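You operate a simulated robot arm through the tools that you are given. There is no shell and no other tool. Be economical: measure what you need, move in short steps, check, and stop when the job is done.

The job below is to be done with a simulated robot arm. You get a single attempt, and the scene is never put back.

JOB
Run the three pouches to the gate and trim the fill so their mean meets the card's target.
Fine: stop the belt; clear the mean after trimming.

Only the result counts: the job must be done as asked and must still hold three seconds after the hand-in. Knocking over, shifting, dropping, spilling or breaking anything else fails it.

ROBOT AND FRAMES
A 7-joint arm with a fingered hand on a trunk, on a base that drives. Base frame: it is fixed to the floor where the robot stands at the start and does not move with it; the origin is under the middle of the robot, x ahead of it, y to its left, z up. Readings come in cm, degrees, newtons and seconds.
Its first joint turns from -115.0 to 115.0 degrees. Places, roughly: end belt at the gate [70, -150, 80]; green key [50, 0, 80]; red key [50, -10, 80]; trim knob [50, -50, 80]; white key [50, -90, 80]. Payload 5 kg.
The tool frame sits at the grasp point between the pads (the TCP): z along the fingers, y along the line on which they close. The tips reach 3.2 cm beyond it. The gripper opens to 16 cm. The gripper's body begins 8.9 cm behind the TCP. The gripper is a hand of 4 fingers: y runs from the thumb to the fingers, the wrist lies at [0, 0, -26.7] in the tool frame, and closing takes about 1.5 s.
Orientation is that of the tool frame in the base frame, as a unit quaternion [x, y, z, w]. With the fingers straight down and closing along the base's y, the tool's x points along the base's -x, its y along +y and its z along -z.

CONTROLS
- The arm moves only by the tool nudge_tool. Its argument "increments" is a list of rows, each an object (a shift or turn left out is 0, a gripper value left out holds the last) with "jaw": the finger opening in cm, from 0 to 16; "xyz": the shift along the tool's x, y, z in units of 20 mm (1.0 is 20 mm), a list of three; "dr": the turn, a rotation vector about the tool's x, y, z in units of 6 degrees (1.0 is 6 degrees), a list of three. In form: [{"jaw": jaw, "xyz": [x, y, z], "dr": [rx, ry, rz]}, ...]. A call has 1 to 8 rows; each row shifts and turns the commanded pose from where the row before left it, along the tool's axes as they then stand. A call with a number of a shift or a turn outside -1 to 1 is refused whole. Each row takes 0.2 s and may step no farther than 5 cm and 8.6 degrees from the row before; otherwise, or with a gripper value out of range, the whole call is refused. Where a pose cannot be reached the arm comes as near as it can. A force on the tool above 40 N (or 10 N above the force at the start of the call, whichever is more), or a blocked arm, ends the call early, and 0.2 s more pass. Each finger travels about 4.5 cm/s and halts on what it meets, pressing with about 27 N; the grip force reading is that of the motor and also rises with nothing between the fingers. The clock runs only during rows and for 0.2 s after the last one: add rows that do not move to give the fingers time. It gives the time, the measured TCP pose, the force on the tool (base axes), the opening and the grip force at its end, in the units of the frame above (readings bear some noise), with the torque about the TCP (base axes, N m) and any sound that the robot's microphone picked up, and new pictures: "views" is both (left out), scene, wrist or none.
- Cameras (640 x 400 px; columns grow to the right, rows downward): "scene" is now at [1.59, 16.21, 165.33]; the picture's right is [-0.42, -0.91, -0.00], its down [-0.65, 0.30, -0.69] and it looks along [0.63, -0.29, -0.72] (base axes); focal length 276 px, centre (320, 200). "wrist" rides on the gripper at [8, -0.4, -11.4] in the tool frame; the picture's right is [0.05, 1.00, 0.00], its down [-0.82, 0.04, -0.58] and it looks along [-0.58, 0.03, 0.82] (tool axes); focal length 265 px, centre (320, 200). There is no depth. A picture from a camera that has moved, and an enlarged one, comes with that camera's place and axes in the base frame and with its lens. The place of the scene camera against the robot may be out by one fixed shift of up to 1.2 cm in any direction.
- raise_lower(by): slides the trunk up (or, below 0, down) by that many cm; the arm and the scene camera ride with it, the base frame stays. It gives what a move gives, with no picture.
- drive_base(legs): drives the robot by 1 to 6 legs, each [ahead, turn to the left] in cm and degrees, along the robot's own axes; the way and the turn of a leg run together, so that a leg with both is an arc; at most 150 cm and 180 degrees a leg. The arm and the cameras ride along, it lands a little off, and it stops where it bumps. It gives what a move gives, and a new picture of the scene camera.
- preshape(shape): the hand has 4 fingers and takes this shape, open, in about a second: jaw (thumb against the fingers, like two jaws); tri (thumb and two fingers); tip (a fingertip pinch); poke (one finger out to press); point (the index stretched); flat (the hand flat); cup (the hand cupped); fist (a fist). The gripper value then closes the fingers along that shape, each until it touches; the sizes above hold for jaw. It gives what a move gives, with no picture.
- aim_head(pan, tilt): turns the head with the scene camera to pan (to the left, within 155 degrees either way) and tilt (down, from -29 to 69), counted from straight ahead of the robot. It gives what a move gives, and a new picture of the scene camera.
- inspect(camera, box): a new picture of the part [left, top, right, bottom] of that camera's present view, enlarged. It takes no simulated time.
- job_done(): hands the job in; it is judged then, once.

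Go step by step. Nothing tells you exact positions but the pictures and the camera data: compare them with the known pose of the tool, close in by small moves and look again before you grip or let go. The budget is 120 turns and 260 pictures, counting those below and the enlarged ones. Unless the task says otherwise, let go and move clear before handing in, and close with one line.

The tools are called after "Request:" by a JSON object that holds its "fn" and its "kwargs". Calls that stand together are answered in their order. nudge_tool: Moves the arm, as the interface text tells. Its arguments: {"type":"object","properties":{"increments":{"type":"array","items":{"type":"object","properties":{"jaw":{"type":"number"},"xyz":{"type":"array","items":{"type":"number"}},"dr":{"type":"array","items":{"type":"number"}}}}},"views":{"type":"string","enum":["both","scene","wrist","none"]}},"required":["increments"]} The other tools are called the same way: raise_lower (by) slides the trunk up or down; preshape (shape) gives the hand a shape; drive_base (legs) drives the base; aim_head (pan, tilt) turns the head that bears the scene camera; inspect (camera, box) takes an enlarged picture of a part of a camera's view; job_done () hands the job in.

At the start:

```text
time: 0.0
ee_pos: [59.59, -43.49, 115.85]
ee_rot: [0.0, 1.0, 0.0, 0.0]
contact_force: [-0.6, -0.3, 0.1]
ft_torque: [-0.05, 0.03, -0.05]
opening: 15.99
grip_force: 0.1
shape: jaw
trunk travel left (down, up): [-50.0, 49.0]
robot x, y, heading: [0.15, 0.01, 0.3]
head pan, tilt: [-25.0, 46.0]
```

scene: 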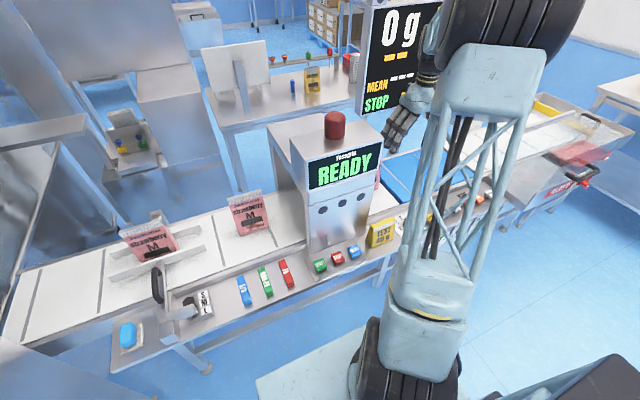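
wrist: 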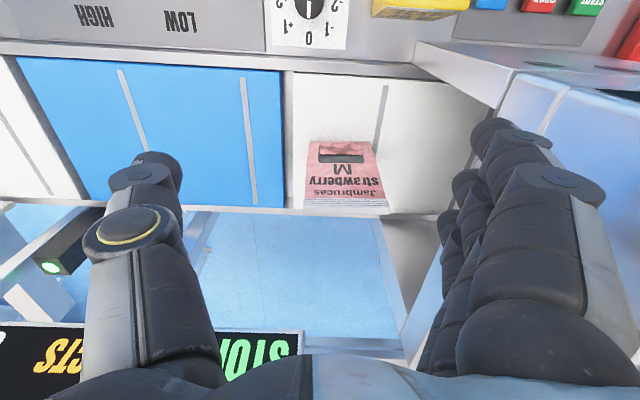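

I see a belt line with pouches, a checkweigher, coloured keys, a trim knob and a display. I'll enlarge the pictures to read the labels.

Request:
{"fn": "inspect", "kwargs": {"camera": "scene", "box": [200, 200, 420, 340]}}

Request:
{"fn": "inspect", "kwargs": {"camera": "scene", "box": [340, 0, 460, 130]}}

Request:
{"fn": "inspect", "kwargs": {"camera": "wrist", "box": [0, 0, 640, 220]}}

Request:
{"fn": "aim_head", "kwargs": {"pan": -60, "tilt": 35}}

```text
2.86 times, centred on (310, 270) of scene
camera zoom: at [1.59, 16.21, 165.33], right [-0.42, -0.91, 0.0], down [-0.65, 0.3, -0.69], along [0.63, -0.29, -0.72], focal length 788 px, centre (349, 0)
```

zoom: 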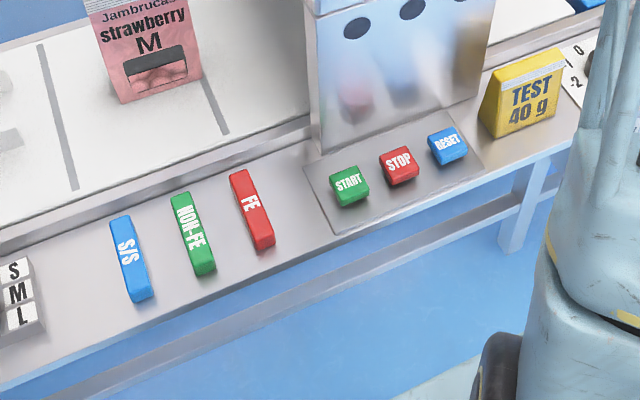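

```text
3.08 times, centred on (400, 65) of scene
camera zoom: at [1.59, 16.21, 165.33], right [-0.42, -0.91, 0.0], down [-0.65, 0.3, -0.69], along [0.63, -0.29, -0.72], focal length 849 px, centre (74, 615)
```

zoom: 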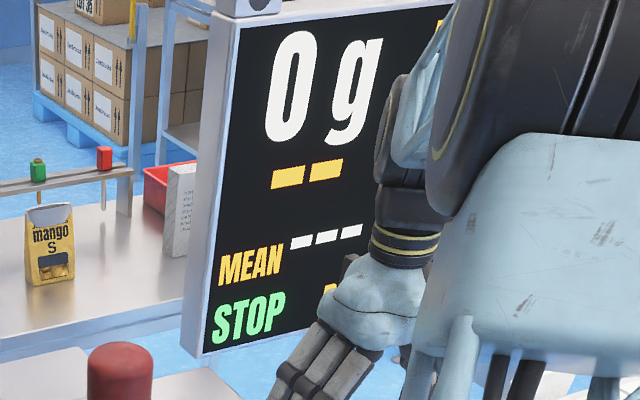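

```text
1.00 times, centred on (320, 110) of wrist
camera zoom: at [51.57, -43.82, 127.35], right [-0.05, 1.0, 0.0], down [0.82, 0.04, 0.58], along [0.58, 0.03, -0.82], focal length 265 px, centre (320, 290)
```

zoom: 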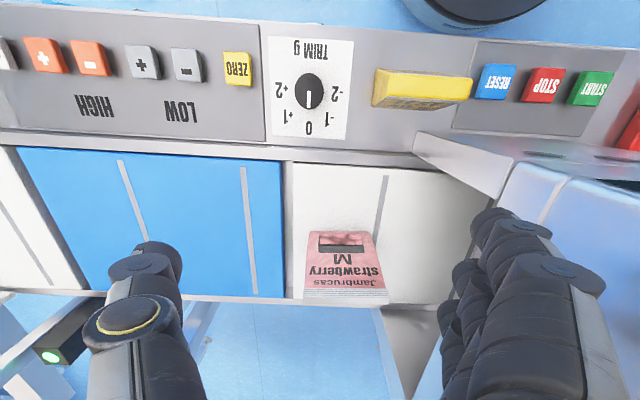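

```text
time: 1.0
ee_pos: [59.53, -43.41, 116.07]
ee_rot: [-0.001, 1.0, 0.0, 0.0]
contact_force: [0.1, 0.0, -0.5]
ft_torque: [0.0, -0.01, 0.01]
opening: 15.97
grip_force: 0.0
shape: jaw
trunk travel left (down, up): [-50.0, 49.0]
robot x, y, heading: [0.2, -0.13, 0.0]
head pan, tilt: [-60.0, 35.0]
camera scene: at [-1.3, 11.99, 166.95], right [-0.87, -0.5, 0.0], down [-0.29, 0.5, -0.82], along [0.41, -0.71, -0.57], focal length 276 px, centre (320, 200)
```

scene: 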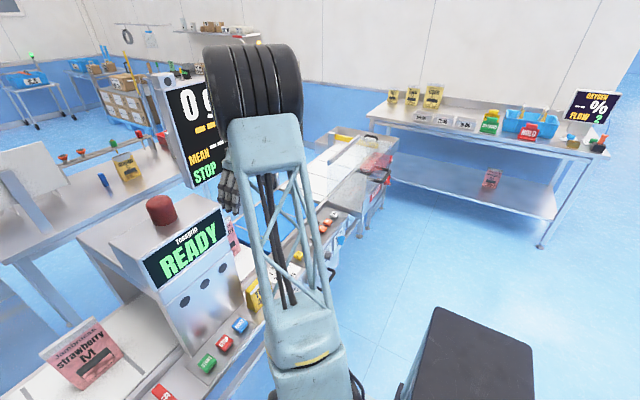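

I need to find the card and the white key. I'll look further to the right and down, then left.

Request:
{"fn": "inspect", "kwargs": {"camera": "scene", "box": [280, 120, 440, 270]}}

Request:
{"fn": "aim_head", "kwargs": {"pan": -85, "tilt": 45}}

Request:
{"fn": "aim_head", "kwargs": {"pan": 10, "tilt": 40}}

```text
2.67 times, centred on (360, 195) of scene
camera zoom: at [-1.3, 11.99, 166.95], right [-0.87, -0.5, 0.0], down [-0.29, 0.5, -0.82], along [0.41, -0.71, -0.57], focal length 736 px, centre (213, 213)
```

zoom: 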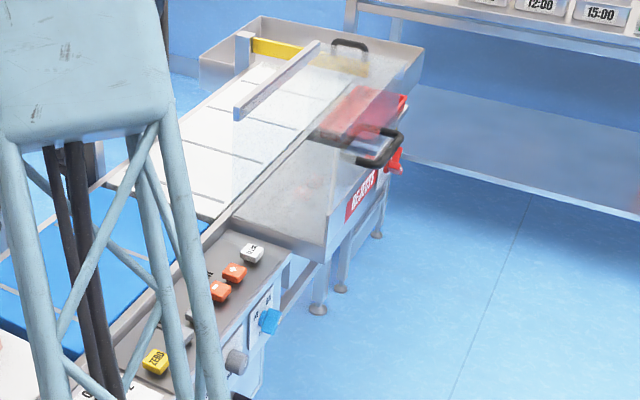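

```text
time: 1.9
ee_pos: [59.58, -43.4, 116.0]
ee_rot: [0.0, 1.0, 0.0, 0.0]
contact_force: [-0.1, -0.2, -0.1]
ft_torque: [-0.01, -0.03, -0.01]
opening: 16.0
grip_force: 0.0
shape: jaw
trunk travel left (down, up): [-50.0, 49.0]
robot x, y, heading: [-0.0, 0.24, 0.1]
head pan, tilt: [-85.0, 45.0]
camera scene: at [-4.99, 11.51, 165.47], right [-1.0, -0.09, 0.0], down [-0.06, 0.7, -0.71], along [0.06, -0.7, -0.71], focal length 276 px, centre (320, 200)
```

scene: 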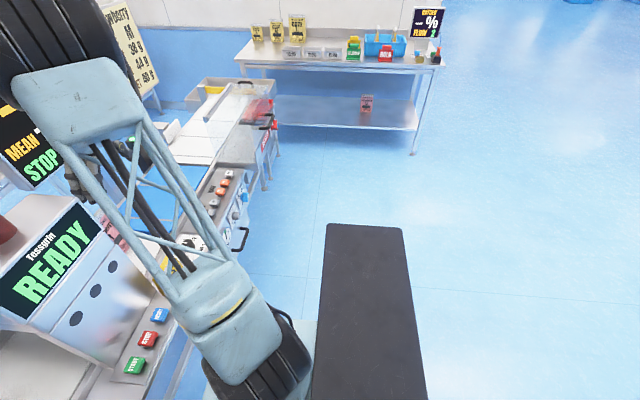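

```text
time: 3.6
ee_pos: [59.62, -43.45, 115.89]
ee_rot: [0.0, 1.0, 0.0, 0.0]
contact_force: [0.3, -0.1, -0.5]
ft_torque: [0.0, -0.02, 0.03]
opening: 15.97
grip_force: 0.1
shape: jaw
trunk travel left (down, up): [-50.0, 49.0]
robot x, y, heading: [-0.11, 0.27, 0.1]
head pan, tilt: [10.0, 40.0]
camera scene: at [2.67, 21.08, 166.19], right [0.17, -0.98, 0.0], down [-0.63, -0.11, -0.77], along [0.75, 0.13, -0.64], focal length 276 px, centre (320, 200)
```

scene: 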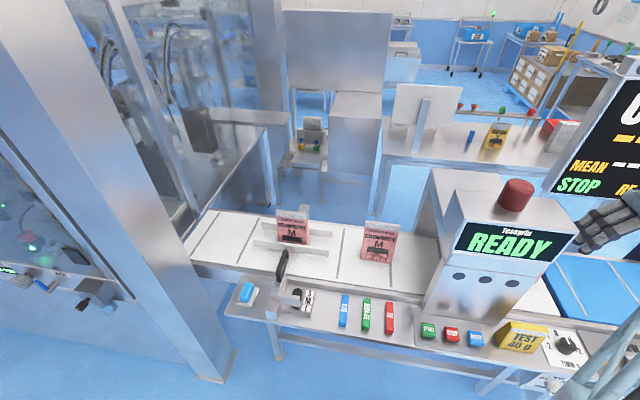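

The card looks to be a stand beyond the gate, hidden by my arm. I'll check the area to my right before driving there.

Request:
{"fn": "aim_head", "kwargs": {"pan": -120, "tilt": 45}}

Request:
{"fn": "aim_head", "kwargs": {"pan": -75, "tilt": 12}}

```text
time: 5.7
ee_pos: [59.58, -43.48, 115.98]
ee_rot: [0.001, 1.0, 0.0, 0.0]
contact_force: [-0.4, 0.7, 0.0]
ft_torque: [0.01, 0.0, 0.0]
opening: 15.96
grip_force: 0.0
shape: jaw
trunk travel left (down, up): [-50.0, 49.0]
robot x, y, heading: [0.03, 0.13, 0.1]
head pan, tilt: [-120.0, 45.0]
camera scene: at [-9.77, 12.57, 165.47], right [-0.87, 0.5, 0.0], down [0.35, 0.61, -0.71], along [-0.35, -0.61, -0.71], focal length 276 px, centre (320, 200)
```

scene: 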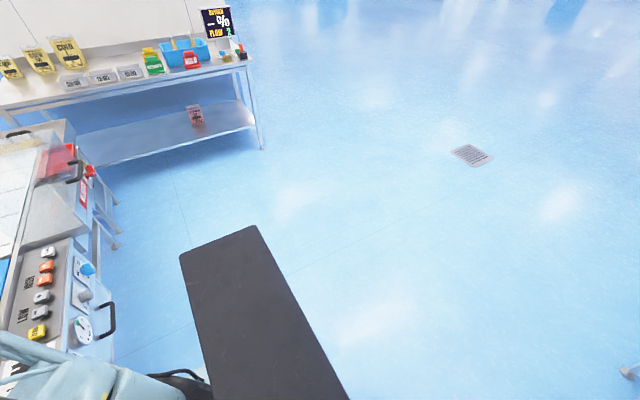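

```text
time: 6.8
ee_pos: [59.51, -43.32, 115.87]
ee_rot: [0.0, 1.0, 0.0, 0.0]
contact_force: [0.6, -0.1, -0.6]
ft_torque: [0.0, -0.01, 0.02]
opening: 16.0
grip_force: 0.1
shape: jaw
trunk travel left (down, up): [-50.0, 49.0]
robot x, y, heading: [-0.15, -0.22, 0.1]
head pan, tilt: [-75.0, 12.0]
camera scene: at [-3.3, 10.6, 170.63], right [-0.97, -0.26, 0.0], down [-0.05, 0.2, -0.98], along [0.25, -0.94, -0.21], focal length 276 px, centre (320, 200)
```

scene: 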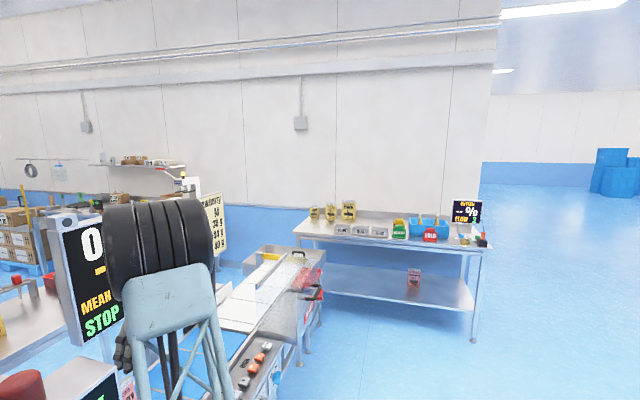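

The floor to the right is clear and the black slab looks like my own base. I'll drive along the line by turning right, going 45 cm and turning back.

Request:
{"fn": "drive_base", "kwargs": {"legs": [[0, -90], [45, 0], [0, 90]]}}

Request:
{"fn": "aim_head", "kwargs": {"pan": -65, "tilt": 25}}

Request:
{"fn": "aim_head", "kwargs": {"pan": -15, "tilt": 40}}

```text
time: 17.2
ee_pos: [57.2, -90.67, 116.07]
ee_rot: [0.016, 1.0, 0.0, -0.001]
contact_force: [0.2, -0.1, -0.6]
ft_torque: [-0.02, 0.01, -0.01]
opening: 16.0
grip_force: 0.1
shape: jaw
trunk travel left (down, up): [-50.0, 49.0]
robot x, y, heading: [-0.8, -45.2, -1.7]
head pan, tilt: [-75.0, 12.0]
camera scene: at [-3.9, -34.76, 170.64], right [-0.97, -0.23, 0.0], down [-0.05, 0.2, -0.98], along [0.22, -0.95, -0.21], focal length 276 px, centre (320, 200)
```

scene: 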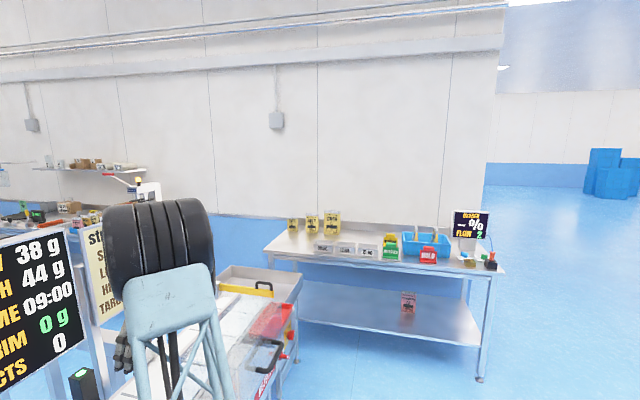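

```text
time: 18.0
ee_pos: [57.22, -90.66, 115.93]
ee_rot: [0.015, 1.0, 0.0, 0.0]
contact_force: [0.7, 0.4, 0.0]
ft_torque: [0.01, -0.03, 0.0]
opening: 15.99
grip_force: 0.0
shape: jaw
trunk travel left (down, up): [-50.0, 49.0]
robot x, y, heading: [-1.13, -45.35, -1.9]
head pan, tilt: [-65.0, 25.0]
camera scene: at [-2.41, -34.17, 168.53], right [-0.92, -0.39, 0.0], down [-0.17, 0.39, -0.91], along [0.36, -0.83, -0.42], focal length 276 px, centre (320, 200)
```

scene: 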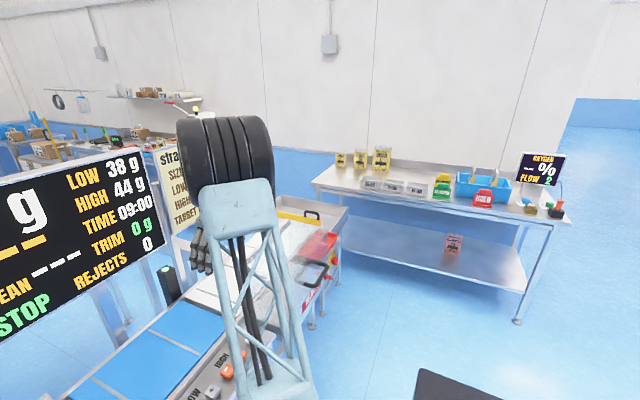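

```text
time: 19.2
ee_pos: [57.25, -90.61, 115.93]
ee_rot: [0.015, 1.0, 0.0, 0.0]
contact_force: [-0.9, 0.1, 0.0]
ft_torque: [0.03, 0.0, -0.03]
opening: 15.98
grip_force: 0.0
shape: jaw
trunk travel left (down, up): [-50.0, 49.0]
robot x, y, heading: [-0.61, -45.41, -1.8]
head pan, tilt: [-15.0, 40.0]
camera scene: at [2.1, -28.16, 166.2], right [-0.29, -0.96, 0.0], down [-0.62, 0.19, -0.77], along [0.73, -0.22, -0.64], focal length 276 px, centre (320, 200)
```

scene: 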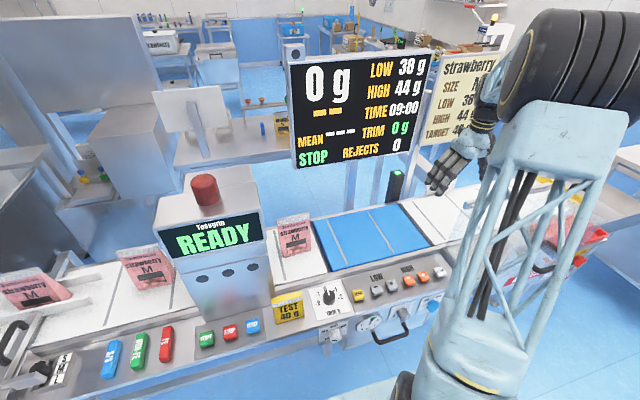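

Now I see the display and most of the card, so I'll enlarge the card, the display and the controls.

Request:
{"fn": "inspect", "kwargs": {"camera": "scene", "box": [400, 40, 520, 150]}}

Request:
{"fn": "inspect", "kwargs": {"camera": "scene", "box": [260, 240, 460, 365]}}

Request:
{"fn": "inspect", "kwargs": {"camera": "wrist", "box": [0, 0, 640, 400]}}

```text
3.64 times, centred on (460, 95) of scene
camera zoom: at [2.1, -28.16, 166.2], right [-0.29, -0.96, 0.0], down [-0.62, 0.19, -0.77], along [0.73, -0.22, -0.64], focal length 1004 px, centre (-189, 582)
```

zoom: 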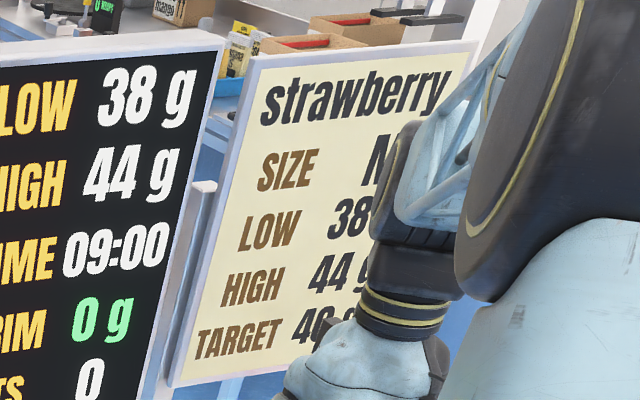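

```text
3.20 times, centred on (360, 302) of scene
camera zoom: at [2.1, -28.16, 166.2], right [-0.29, -0.96, 0.0], down [-0.62, 0.19, -0.77], along [0.73, -0.22, -0.64], focal length 883 px, centre (192, -128)
```

zoom: 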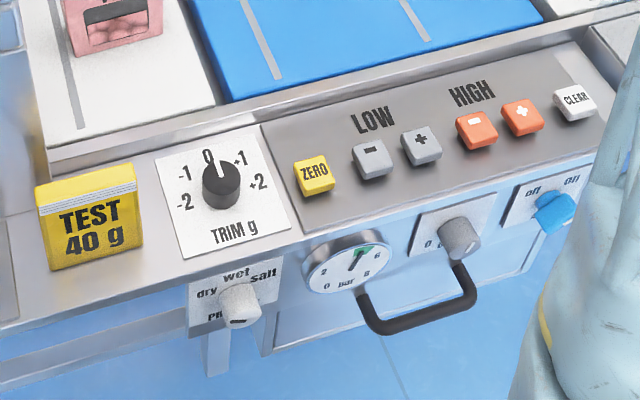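

```text
1.00 times, centred on (320, 200) of wrist
camera zoom: at [49.25, -90.86, 127.35], right [-0.02, 1.0, 0.0], down [0.82, 0.02, 0.58], along [0.58, 0.01, -0.82], focal length 265 px, centre (320, 200)
```

zoom: 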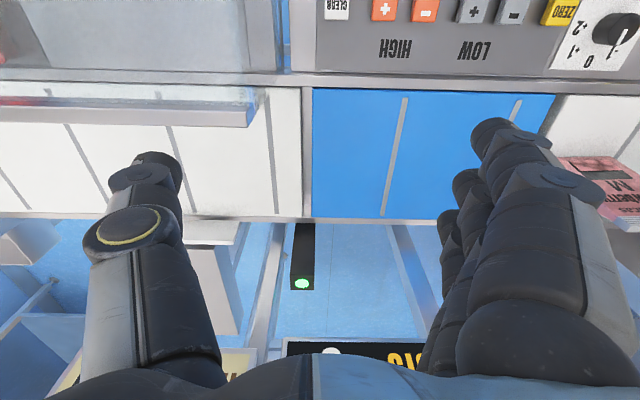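

The card's target looks like 40 g, the trim dial is at 0, and CLEAR is the white key. I'll take the poke shape and move left towards START, staying nearer than the detector's front.

Request:
{"fn": "preshape", "kwargs": {"shape": "poke"}}

Request:
{"fn": "nudge_tool", "kwargs": {"increments": [{"xyz": [0.7, 1, 0], "dr": [0, 0, -0.3]}, {"xyz": [0.7, 1, 0]}, {"xyz": [0.7, 1, 0]}, {"xyz": [0.7, 1, 0]}, {"xyz": [0.7, 1, 0]}, {"xyz": [0.7, 1, 0]}, {"xyz": [0.7, 1, 0]}, {"xyz": [0.7, 1, 0]}]}}

Request:
{"fn": "nudge_tool", "kwargs": {"increments": [{"xyz": [0, 1, 0]}, {"xyz": [0, 1, 0]}, {"xyz": [0, 1, 0]}, {"xyz": [0, 1, 0]}, {"xyz": [0, 1, 0]}, {"xyz": [0, 1, 0]}, {"xyz": [0, 1, 0]}, {"xyz": [0, 1, 0]}]}}

```text
time: 20.1
ee_pos: [57.28, -90.62, 115.96]
ee_rot: [0.015, 1.0, 0.001, -0.001]
contact_force: [-0.7, -0.2, 0.0]
ft_torque: [-0.02, 0.01, -0.01]
opening: 0.0
grip_force: 0.0
shape: poke
trunk travel left (down, up): [-50.0, 49.0]
robot x, y, heading: [-0.77, -45.48, -1.7]
head pan, tilt: [-15.0, 40.0]
```

```text
time: 21.9
ee_pos: [45.92, -74.78, 115.85]
ee_rot: [-0.001, 1.0, 0.001, 0.001]
contact_force: [-0.1, 0.0, 0.4]
ft_torque: [-0.03, 0.01, -0.02]
opening: 0.01
grip_force: 0.0
shape: poke
trunk travel left (down, up): [-50.0, 49.0]
robot x, y, heading: [-0.86, -45.74, -1.7]
head pan, tilt: [-15.0, 40.0]
camera scene: at [2.06, -28.1, 166.19], right [-0.29, -0.96, 0.0], down [-0.62, 0.18, -0.77], along [0.73, -0.22, -0.64], focal length 276 px, centre (320, 200)
camera wrist: at [37.97, -75.19, 127.3], right [-0.05, 1.0, 0.0], down [0.81, 0.04, 0.58], along [0.58, 0.03, -0.82], focal length 265 px, centre (320, 200)
```

scene: 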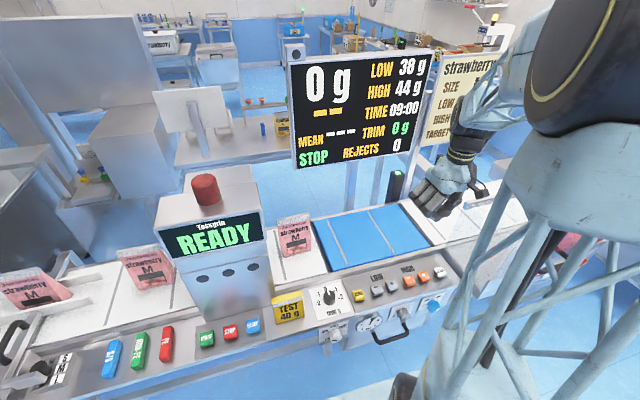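
wrist: 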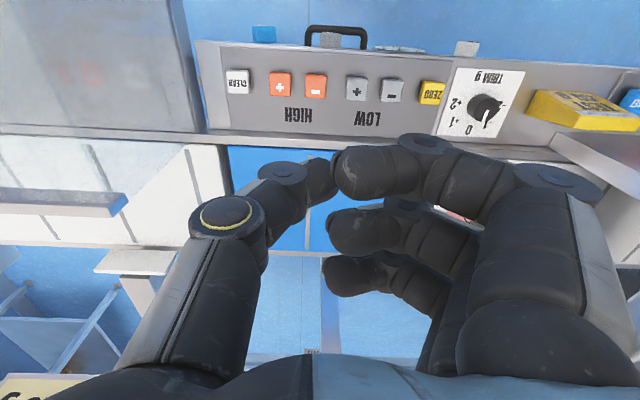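

```text
time: 23.7
ee_pos: [45.95, -58.64, 115.86]
ee_rot: [0.0, 1.0, 0.001, 0.001]
contact_force: [-0.2, 0.6, 1.0]
ft_torque: [0.01, 0.01, -0.02]
opening: 0.02
grip_force: 0.0
shape: poke
trunk travel left (down, up): [-50.0, 49.0]
robot x, y, heading: [-1.0, -45.83, -1.7]
head pan, tilt: [-15.0, 40.0]
camera scene: at [2.09, -28.11, 166.19], right [-0.29, -0.96, 0.0], down [-0.62, 0.18, -0.77], along [0.73, -0.22, -0.64], focal length 276 px, centre (320, 200)
camera wrist: at [38.01, -59.05, 127.27], right [-0.05, 1.0, 0.0], down [0.81, 0.04, 0.58], along [0.58, 0.03, -0.82], focal length 265 px, centre (320, 200)
```

scene: 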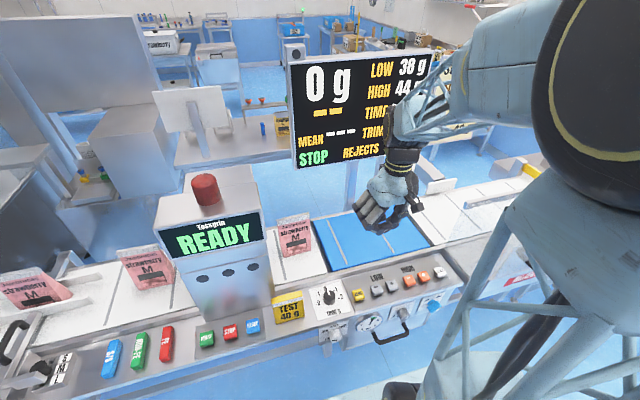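
wrist: 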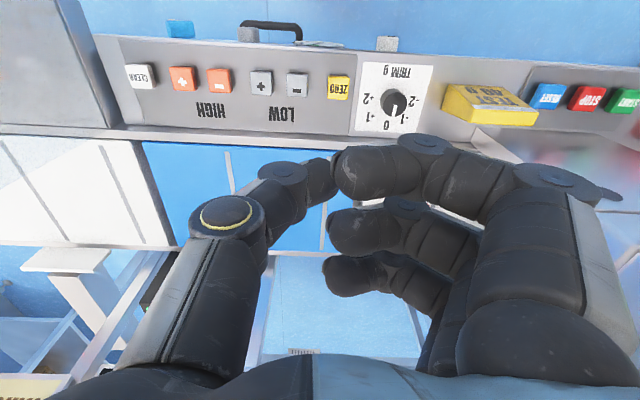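

The poke shape pinches index and thumb near the TCP. START looks to be near (47.5, -8), so I keep going left.

Request:
{"fn": "nudge_tool", "kwargs": {"increments": [{"xyz": [0, 1, 0]}, {"xyz": [0, 1, 0]}, {"xyz": [0, 1, 0]}, {"xyz": [0, 1, 0]}, {"xyz": [0, 1, 0]}, {"xyz": [0, 1, 0]}, {"xyz": [0, 1, 0]}, {"xyz": [0, 1, 0]}], "views": "none"}}

Request:
{"fn": "nudge_tool", "kwargs": {"increments": [{"xyz": [0, 1, 0]}, {"xyz": [0, 1, 0]}, {"xyz": [0, 1, 0]}, {"xyz": [0, 1, 0]}, {"xyz": [0, 1, 0]}, {"xyz": [0, 1, 0]}, {"xyz": [0, 1, 0]}, {"xyz": [0, 1, 0]}], "views": "none"}}

Request:
{"fn": "nudge_tool", "kwargs": {"increments": [{"xyz": [0, 1, 0]}, {"xyz": [0, 1, 0]}, {"xyz": [0, 1, 0]}, {"xyz": [0, 1, 0]}, {"xyz": [0, 1, 0]}, {"xyz": [0, 1, 0]}, {"xyz": [0, 1, 0]}, {"xyz": [0, 1, 0]}]}}

```text
time: 25.5
ee_pos: [45.85, -42.53, 115.87]
ee_rot: [0.0, 1.0, 0.0, 0.0]
contact_force: [-0.5, 0.2, 0.6]
ft_torque: [0.01, 0.0, 0.02]
opening: 0.0
grip_force: 0.1
shape: poke
trunk travel left (down, up): [-50.0, 49.0]
robot x, y, heading: [-0.92, -45.54, -1.8]
head pan, tilt: [-15.0, 40.0]
```

```text
time: 27.3
ee_pos: [46.2, -26.52, 116.03]
ee_rot: [0.0, 1.0, -0.001, 0.0]
contact_force: [-0.4, -0.1, 0.2]
ft_torque: [-0.02, 0.0, 0.0]
opening: 0.0
grip_force: 0.1
shape: poke
trunk travel left (down, up): [-50.0, 49.0]
robot x, y, heading: [-0.87, -45.74, -1.8]
head pan, tilt: [-15.0, 40.0]
```

```text
time: 29.1
ee_pos: [45.95, -10.52, 115.84]
ee_rot: [0.0, 1.0, -0.001, -0.001]
contact_force: [-0.2, 0.1, -0.6]
ft_torque: [0.01, -0.01, 0.0]
opening: 0.0
grip_force: 0.0
shape: poke
trunk travel left (down, up): [-50.0, 49.0]
robot x, y, heading: [-0.91, -45.24, -1.8]
head pan, tilt: [-15.0, 40.0]
camera scene: at [2.11, -28.07, 166.18], right [-0.29, -0.96, 0.0], down [-0.62, 0.18, -0.77], along [0.73, -0.22, -0.64], focal length 276 px, centre (320, 200)
camera wrist: at [38.04, -10.93, 127.37], right [-0.05, 1.0, 0.0], down [0.81, 0.04, 0.58], along [0.58, 0.03, -0.82], focal length 265 px, centre (320, 200)
```

scene: 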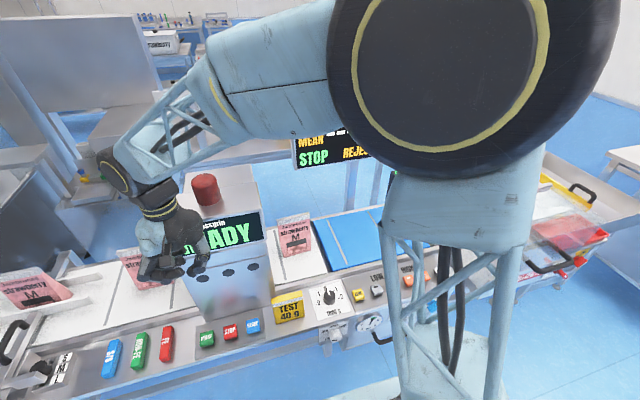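
wrist: 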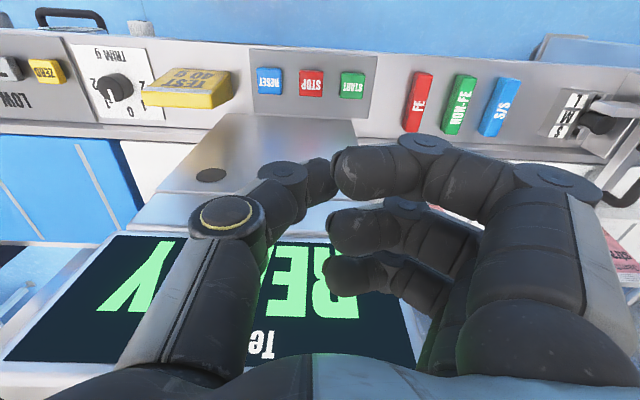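

START measures about (47.4, -5.3) and STOP about (47.6, -11.6). I'll zoom on the hand to see which finger stands out.

Request:
{"fn": "inspect", "kwargs": {"camera": "scene", "box": [100, 180, 260, 300]}}

Request:
{"fn": "inspect", "kwargs": {"camera": "wrist", "box": [180, 100, 480, 320]}}

```text
3.33 times, centred on (180, 240) of scene
camera zoom: at [2.11, -28.07, 166.18], right [-0.29, -0.96, 0.0], down [-0.62, 0.18, -0.77], along [0.73, -0.22, -0.64], focal length 920 px, centre (787, 67)
```

zoom: 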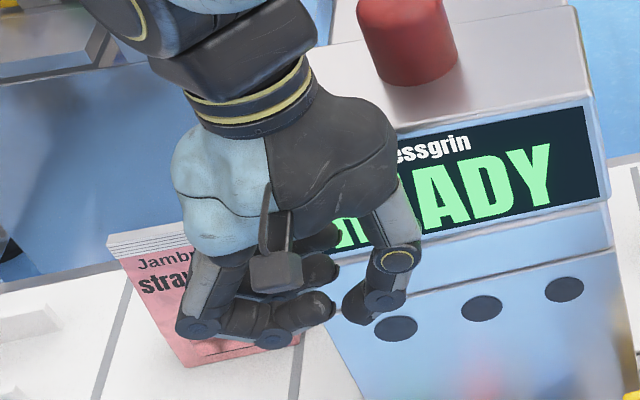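

```text
1.82 times, centred on (330, 210) of wrist
camera zoom: at [38.04, -10.93, 127.37], right [-0.05, 1.0, 0.0], down [0.81, 0.04, 0.58], along [0.58, 0.03, -0.82], focal length 483 px, centre (302, 182)
```

zoom: 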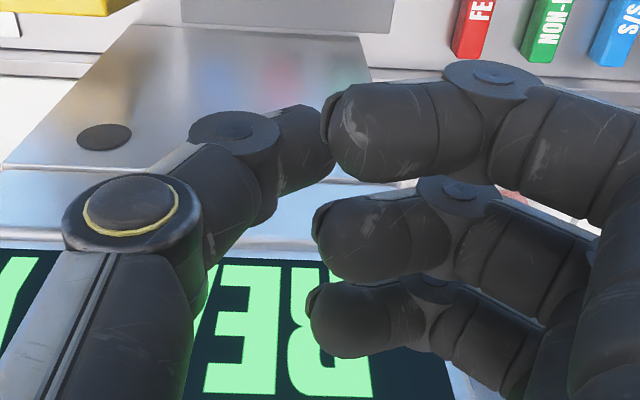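

This doesn't look like one finger standing out, so I'll try "point" (index stretched) and look.

Request:
{"fn": "preshape", "kwargs": {"shape": "point"}}

Request:
{"fn": "inspect", "kwargs": {"camera": "wrist", "box": [0, 0, 640, 400]}}

Request:
{"fn": "inspect", "kwargs": {"camera": "scene", "box": [100, 180, 260, 300]}}

```text
time: 30.0
ee_pos: [45.94, -10.6, 116.1]
ee_rot: [-0.002, 1.0, 0.0, 0.001]
contact_force: [-0.3, -0.1, 0.5]
ft_torque: [0.0, 0.0, 0.01]
opening: 15.22
grip_force: 0.1
shape: point
trunk travel left (down, up): [-50.0, 49.0]
robot x, y, heading: [-1.14, -45.32, -1.7]
head pan, tilt: [-15.0, 40.0]
```

```text
1.00 times, centred on (320, 200) of wrist
camera zoom: at [38.03, -10.99, 127.37], right [-0.05, 1.0, 0.0], down [0.81, 0.04, 0.58], along [0.58, 0.03, -0.82], focal length 265 px, centre (320, 200)
```

zoom: 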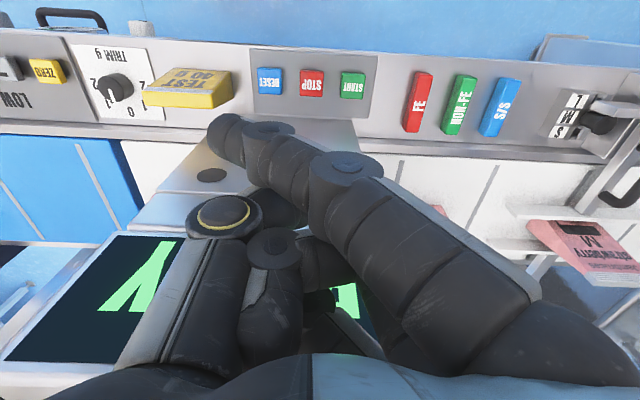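

```text
3.33 times, centred on (180, 240) of scene
camera zoom: at [2.09, -28.1, 166.19], right [-0.29, -0.96, 0.0], down [-0.62, 0.19, -0.77], along [0.73, -0.22, -0.64], focal length 920 px, centre (787, 67)
```

zoom: 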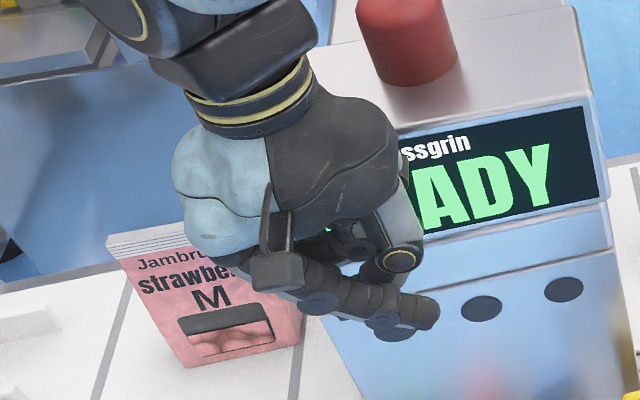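

The index crosses over to the thumb side; perhaps the shape had not finished. I'll wait a little and look again.

Request:
{"fn": "nudge_tool", "kwargs": {"increments": [{"xyz": [0, 0, 0]}, {"xyz": [0, 0, 0]}, {"xyz": [0, 0, 0]}, {"xyz": [0, 0, 0]}, {"xyz": [0, 0, 0]}], "views": "wrist"}}

Request:
{"fn": "preshape", "kwargs": {"shape": "poke"}}

Request:
{"fn": "nudge_tool", "kwargs": {"increments": [{"jaw": 16}, {"jaw": 16}, {"jaw": 16}, {"jaw": 16}, {"jaw": 16}, {"jaw": 16}, {"jaw": 16}, {"jaw": 16}], "views": "wrist"}}

```text
time: 31.2
ee_pos: [46.02, -10.51, 116.05]
ee_rot: [-0.001, 1.0, 0.0, 0.0]
contact_force: [0.5, -0.1, 0.3]
ft_torque: [-0.01, -0.01, 0.0]
opening: 15.21
grip_force: 0.2
shape: point
trunk travel left (down, up): [-50.0, 49.0]
robot x, y, heading: [-0.94, -45.33, -1.6]
head pan, tilt: [-15.0, 40.0]
camera wrist: at [38.03, -10.98, 127.37], right [-0.05, 1.0, 0.0], down [0.81, 0.04, 0.58], along [0.58, 0.03, -0.82], focal length 265 px, centre (320, 200)
```

wrist: 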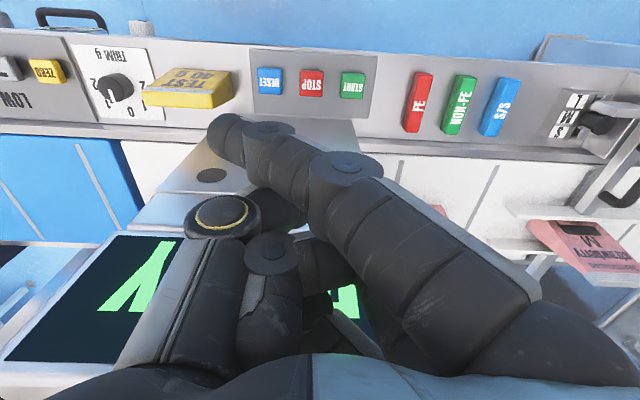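

```text
time: 32.1
ee_pos: [45.94, -10.55, 115.99]
ee_rot: [-0.001, 1.0, 0.001, 0.0]
contact_force: [-0.5, -0.8, 0.5]
ft_torque: [0.0, -0.03, 0.02]
opening: 0.01
grip_force: 0.2
shape: poke
trunk travel left (down, up): [-50.0, 49.0]
robot x, y, heading: [-1.03, -45.37, -1.8]
head pan, tilt: [-15.0, 40.0]
```

```text
time: 33.9
ee_pos: [45.97, -10.57, 115.95]
ee_rot: [-0.001, 1.0, -0.001, 0.0]
contact_force: [-0.2, 1.0, 0.2]
ft_torque: [-0.02, -0.05, -0.02]
opening: 0.0
grip_force: 0.0
shape: poke
trunk travel left (down, up): [-50.0, 49.0]
robot x, y, heading: [-0.56, -45.69, -1.5]
head pan, tilt: [-15.0, 40.0]
camera wrist: at [38.03, -10.98, 127.37], right [-0.05, 1.0, 0.0], down [0.81, 0.04, 0.58], along [0.58, 0.03, -0.82], focal length 265 px, centre (320, 200)
```

wrist: 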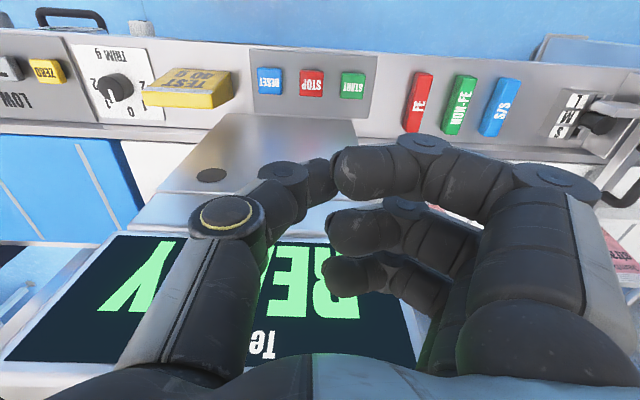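

Poke closes everything to a point around the TCP. I'll tilt the hand 30° so the index tip is lowest and the other fingers clear the detector, and shift over START.

Request:
{"fn": "nudge_tool", "kwargs": {"increments": [{"xyz": [0, 0.45, 0], "dr": [0, -1, 0]}, {"xyz": [0, 0.45, 0], "dr": [0, -1, 0]}, {"xyz": [0, 0.45, 0], "dr": [0, -1, 0]}, {"xyz": [0, 0.45, 0], "dr": [0, -1, 0]}, {"xyz": [0, 0.45, 0], "dr": [0, -1, 0]}, {"xyz": [0.5, 0, 0.866]}, {"xyz": [0.5, 0, 0.866]}, {"xyz": [0.5, 0, 0.866]}], "views": "none"}}

Request:
{"fn": "nudge_tool", "kwargs": {"increments": [{"xyz": [0.5, 0, 0.866]}, {"xyz": [0.5, 0, 0.866]}, {"xyz": [0.5, 0, 0.866]}, {"xyz": [0.5, 0, 0.866]}, {"xyz": [0.5, 0, 0.866]}, {"xyz": [0.5, 0, 0.866]}]}}

```text
time: 35.7
ee_pos: [45.94, -6.18, 109.99]
ee_rot: [-0.002, 0.966, 0.0, 0.259]
contact_force: [-0.2, -0.2, 0.7]
ft_torque: [-0.02, 0.0, -0.01]
opening: 0.0
grip_force: 0.1
shape: poke
trunk travel left (down, up): [-50.0, 49.0]
robot x, y, heading: [-1.03, -45.37, -1.6]
head pan, tilt: [-15.0, 40.0]
```

```text
time: 37.1
ee_pos: [45.98, -6.14, 98.09]
ee_rot: [-0.001, 0.966, 0.001, 0.259]
contact_force: [-0.4, -0.9, -0.1]
ft_torque: [0.0, 0.01, 0.01]
opening: 0.0
grip_force: 0.0
shape: poke
trunk travel left (down, up): [-50.0, 49.0]
robot x, y, heading: [-0.98, -45.55, -1.9]
head pan, tilt: [-15.0, 40.0]
camera scene: at [2.11, -28.06, 166.19], right [-0.29, -0.96, 0.0], down [-0.62, 0.18, -0.77], along [0.73, -0.22, -0.64], focal length 276 px, centre (320, 200)
camera wrist: at [33.4, -6.43, 103.92], right [-0.05, 1.0, -0.03], down [0.42, 0.04, 0.91], along [0.91, 0.03, -0.42], focal length 265 px, centre (320, 200)
```

scene: 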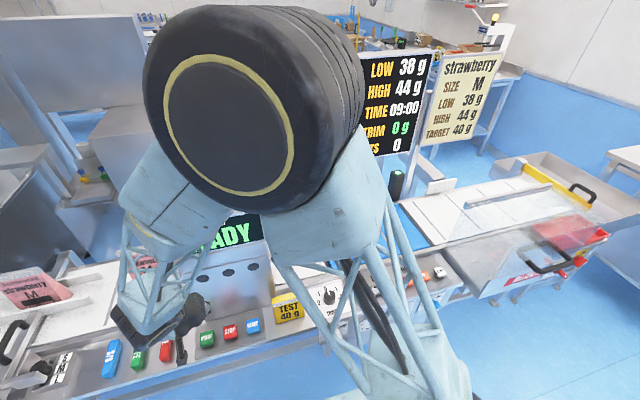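
wrist: 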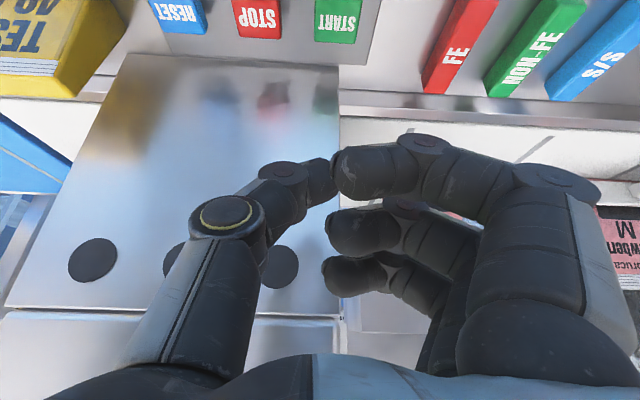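

Card confirmed: strawberry M, target 40 g. I'll zoom on the fingertip near START.

Request:
{"fn": "inspect", "kwargs": {"camera": "scene", "box": [100, 280, 260, 380]}}

```text
4.00 times, centred on (180, 330) of scene
camera zoom: at [2.11, -28.06, 166.19], right [-0.29, -0.96, 0.0], down [-0.62, 0.18, -0.77], along [0.73, -0.22, -0.64], focal length 1104 px, centre (880, -320)
```

zoom: 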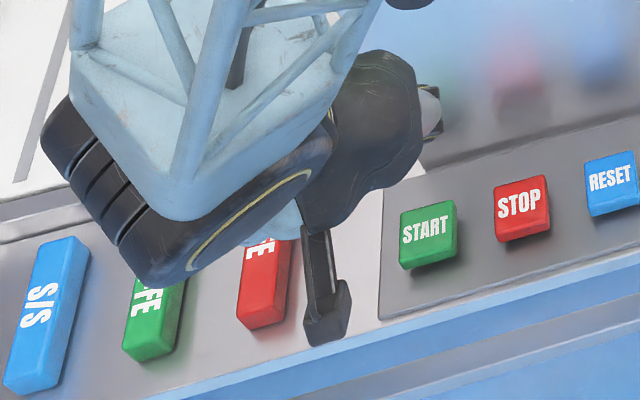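

That's only the camera bracket. I'll descend further towards START, then approach slowly with force checks.

Request:
{"fn": "nudge_tool", "kwargs": {"increments": [{"xyz": [-0.433, 0, 0.25]}, {"xyz": [0.5, 0, 0.866]}, {"xyz": [0.5, 0, 0.866]}, {"xyz": [0.5, 0, 0.866]}, {"xyz": [0.5, 0, 0.866]}]}}

```text
time: 38.3
ee_pos: [47.03, -5.92, 90.0]
ee_rot: [-0.001, 0.966, 0.0, 0.259]
contact_force: [0.0, 0.0, 0.1]
ft_torque: [0.03, 0.0, 0.01]
opening: 0.0
grip_force: 0.1
shape: poke
trunk travel left (down, up): [-50.0, 49.0]
robot x, y, heading: [-0.65, -45.4, -1.9]
head pan, tilt: [-15.0, 40.0]
camera scene: at [2.11, -28.06, 166.19], right [-0.29, -0.96, 0.0], down [-0.62, 0.18, -0.77], along [0.73, -0.22, -0.64], focal length 276 px, centre (320, 200)
camera wrist: at [34.48, -6.37, 95.81], right [-0.05, 1.0, -0.03], down [0.42, 0.04, 0.91], along [0.91, 0.03, -0.42], focal length 265 px, centre (320, 200)
```

scene: 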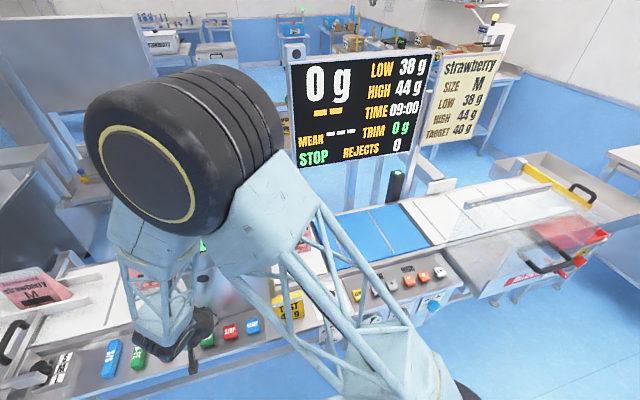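
wrist: 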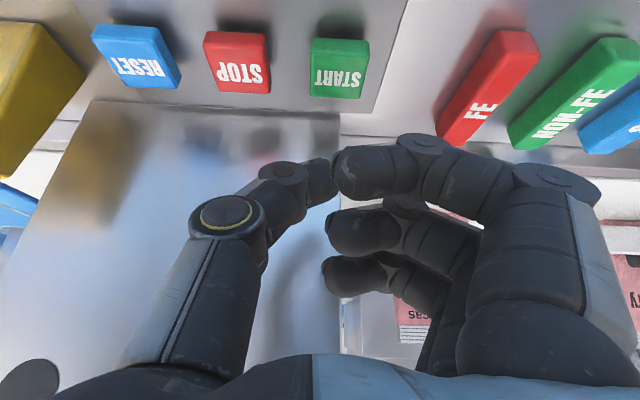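

Combining views, START's top comes out at about (48.3, -4.7, 78). I'll adjust and descend closer.

Request:
{"fn": "nudge_tool", "kwargs": {"increments": [{"xyz": [-0.433, 0.2, 0.25]}, {"xyz": [0.5, 0, 0.866]}, {"xyz": [0.5, 0, 0.866]}, {"xyz": [0.35, 0, 0.606]}], "views": "wrist"}}

```text
time: 39.3
ee_pos: [47.85, -5.68, 84.58]
ee_rot: [-0.001, 0.966, 0.0, 0.26]
contact_force: [-0.7, 0.0, 0.0]
ft_torque: [-0.02, 0.0, 0.02]
opening: 0.0
grip_force: 0.1
shape: poke
trunk travel left (down, up): [-50.0, 49.0]
robot x, y, heading: [-1.5, -45.3, -1.6]
head pan, tilt: [-15.0, 40.0]
camera wrist: at [35.39, -6.12, 90.41], right [-0.05, 1.0, -0.03], down [0.42, 0.04, 0.91], along [0.91, 0.03, -0.42], focal length 265 px, centre (320, 200)
```

wrist: 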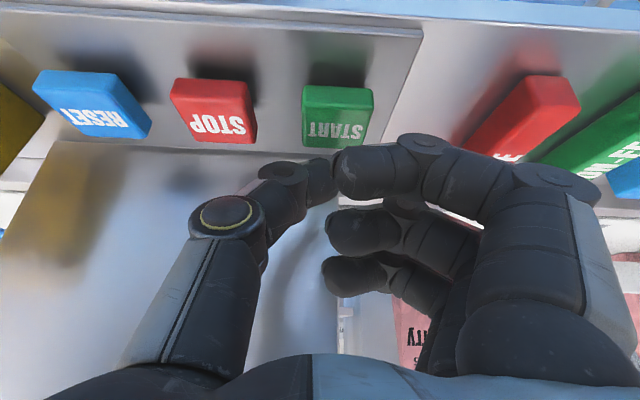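

The fingertip is closing on START; I'll continue down in small steps.

Request:
{"fn": "nudge_tool", "kwargs": {"increments": [{"xyz": [0.25, 0, 0.433]}, {"xyz": [0.25, 0, 0.433]}, {"xyz": [0.25, 0, 0.433]}]}}

```text
time: 40.1
ee_pos: [48.13, -5.7, 81.8]
ee_rot: [0.0, 0.965, 0.002, 0.262]
contact_force: [-0.5, -9.2, 54.8]
ft_torque: [-0.09, -1.29, -0.31]
opening: 0.02
grip_force: 0.1
shape: poke
trunk travel left (down, up): [-50.0, 49.0]
robot x, y, heading: [-0.88, -45.89, -1.8]
head pan, tilt: [-15.0, 40.0]
heard: click
camera scene: at [1.94, -28.32, 166.3], right [-0.29, -0.96, 0.0], down [-0.61, 0.19, -0.77], along [0.73, -0.22, -0.64], focal length 276 px, centre (320, 200)
camera wrist: at [35.49, -6.1, 87.73], right [-0.04, 1.0, -0.02], down [0.41, 0.04, 0.91], along [0.91, 0.03, -0.41], focal length 265 px, centre (320, 200)
```

scene: 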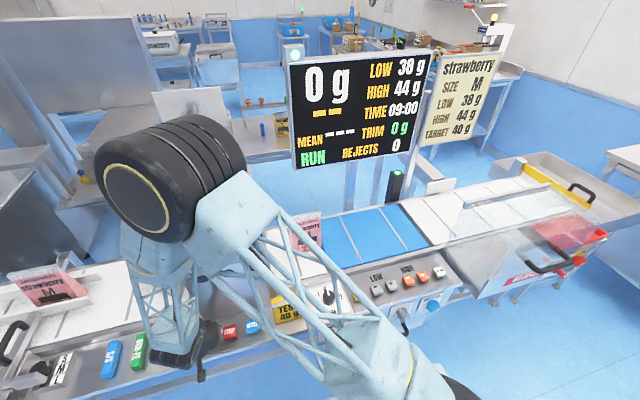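
wrist: 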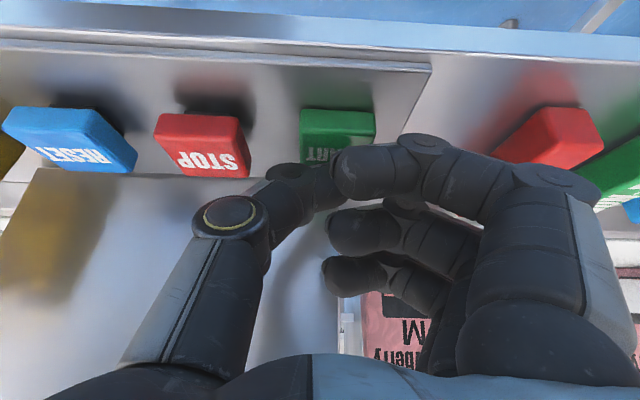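

A click was heard and the display reads RUN. I'll lift off and hover over STOP while watching the weigher.

Request:
{"fn": "nudge_tool", "kwargs": {"increments": [{"xyz": [-0.5, 0, -0.866]}, {"xyz": [-0.4, 0, -0.7]}, {"xyz": [0, -0.8, 0]}, {"xyz": [0, -0.8, 0]}, {"xyz": [0, -0.8, 0]}, {"xyz": [0, -0.75, 0]}]}}

```text
time: 41.5
ee_pos: [48.0, -11.98, 85.15]
ee_rot: [0.0, 0.966, 0.0, 0.259]
contact_force: [-0.2, -0.1, 0.3]
ft_torque: [-0.02, -0.02, -0.01]
opening: 0.0
grip_force: 0.2
shape: poke
trunk travel left (down, up): [-50.0, 49.0]
robot x, y, heading: [-1.27, -45.41, -1.8]
head pan, tilt: [-15.0, 40.0]
camera scene: at [2.09, -28.12, 166.19], right [-0.29, -0.96, 0.0], down [-0.62, 0.19, -0.77], along [0.73, -0.22, -0.64], focal length 276 px, centre (320, 200)
camera wrist: at [35.34, -12.41, 91.04], right [-0.05, 1.0, -0.03], down [0.42, 0.04, 0.91], along [0.91, 0.03, -0.42], focal length 265 px, centre (320, 200)
```

scene: 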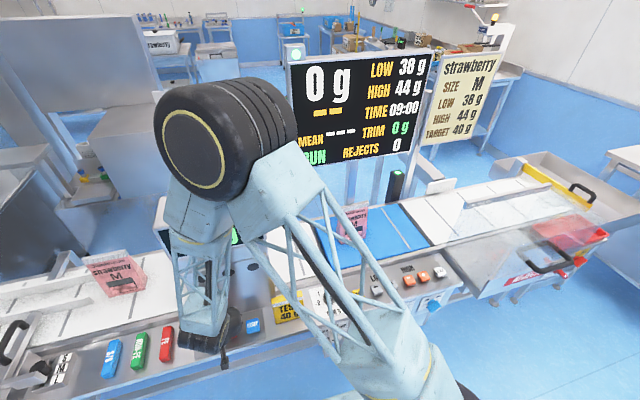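
wrist: 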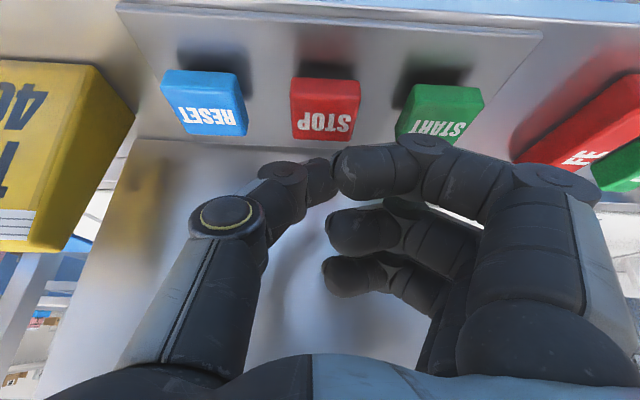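

The first pouch is on the blue weigh belt. I'll fine-align on STOP and keep watching.

Request:
{"fn": "nudge_tool", "kwargs": {"increments": [{"xyz": [0, -0.3, 0]}, {"xyz": [0, 0, 0]}, {"xyz": [0, 0, 0]}], "views": "scene"}}

```text
time: 42.3
ee_pos: [48.01, -12.61, 85.22]
ee_rot: [-0.001, 0.966, 0.0, 0.258]
contact_force: [0.5, -0.3, 0.3]
ft_torque: [0.0, 0.02, 0.0]
opening: 0.0
grip_force: 0.0
shape: poke
trunk travel left (down, up): [-50.0, 49.0]
robot x, y, heading: [-1.14, -45.48, -1.6]
head pan, tilt: [-15.0, 40.0]
camera scene: at [2.09, -28.08, 166.19], right [-0.29, -0.96, 0.0], down [-0.62, 0.18, -0.77], along [0.73, -0.22, -0.64], focal length 276 px, centre (320, 200)
```

scene: 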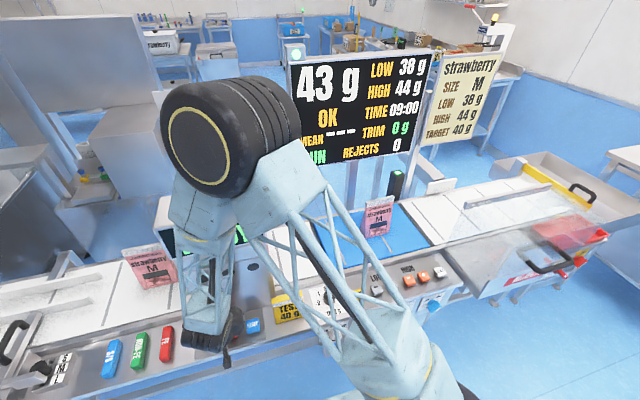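

First pouch: 43 g, OK. I'll keep waiting with the belt running.

Request:
{"fn": "nudge_tool", "kwargs": {"increments": [{"xyz": [0, 0, 0]}, {"xyz": [0, 0, 0]}, {"xyz": [0, 0, 0]}, {"xyz": [0, 0, 0]}, {"xyz": [0, 0, 0]}, {"xyz": [0, 0, 0]}], "views": "scene"}}

Request:
{"fn": "nudge_tool", "kwargs": {"increments": [{"xyz": [0, 0, 0]}, {"xyz": [0, 0, 0]}, {"xyz": [0, 0, 0]}, {"xyz": [0, 0, 0]}, {"xyz": [0, 0, 0]}, {"xyz": [0, 0, 0]}], "views": "scene"}}

```text
time: 43.7
ee_pos: [48.07, -12.58, 85.19]
ee_rot: [-0.001, 0.966, 0.0, 0.259]
contact_force: [-1.0, 0.0, -0.1]
ft_torque: [0.0, 0.0, -0.02]
opening: 0.01
grip_force: 0.2
shape: poke
trunk travel left (down, up): [-50.0, 49.0]
robot x, y, heading: [-1.02, -45.64, -1.7]
head pan, tilt: [-15.0, 40.0]
camera scene: at [2.1, -28.1, 166.19], right [-0.29, -0.96, 0.0], down [-0.62, 0.18, -0.77], along [0.73, -0.22, -0.64], focal length 276 px, centre (320, 200)
```

scene: 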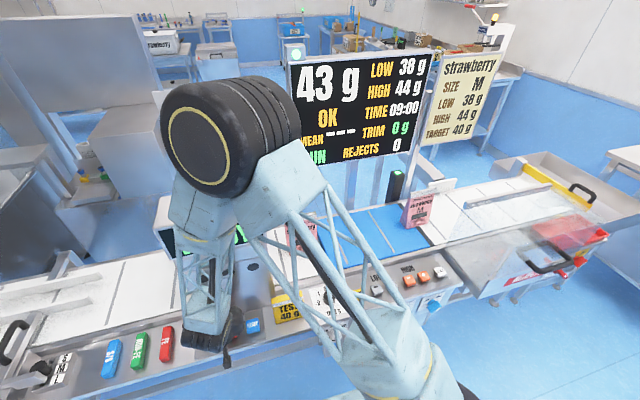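

```text
time: 45.1
ee_pos: [47.96, -12.56, 85.25]
ee_rot: [0.0, 0.966, 0.0, 0.259]
contact_force: [-0.4, -0.4, 0.2]
ft_torque: [0.01, 0.01, 0.02]
opening: 0.0
grip_force: 0.0
shape: poke
trunk travel left (down, up): [-50.0, 49.0]
robot x, y, heading: [-1.23, -45.65, -1.7]
head pan, tilt: [-15.0, 40.0]
camera scene: at [2.1, -28.1, 166.19], right [-0.29, -0.96, 0.0], down [-0.62, 0.18, -0.77], along [0.73, -0.22, -0.64], focal length 276 px, centre (320, 200)
```

scene: 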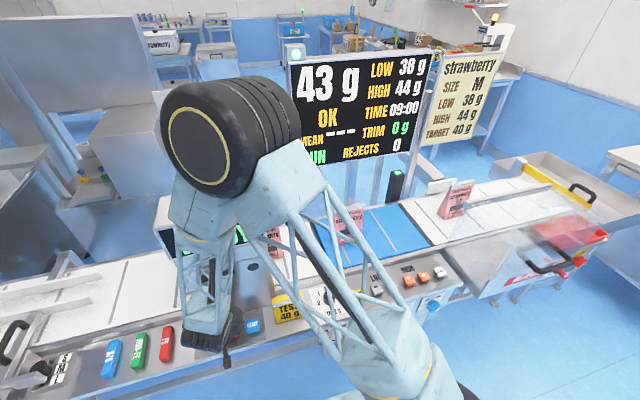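

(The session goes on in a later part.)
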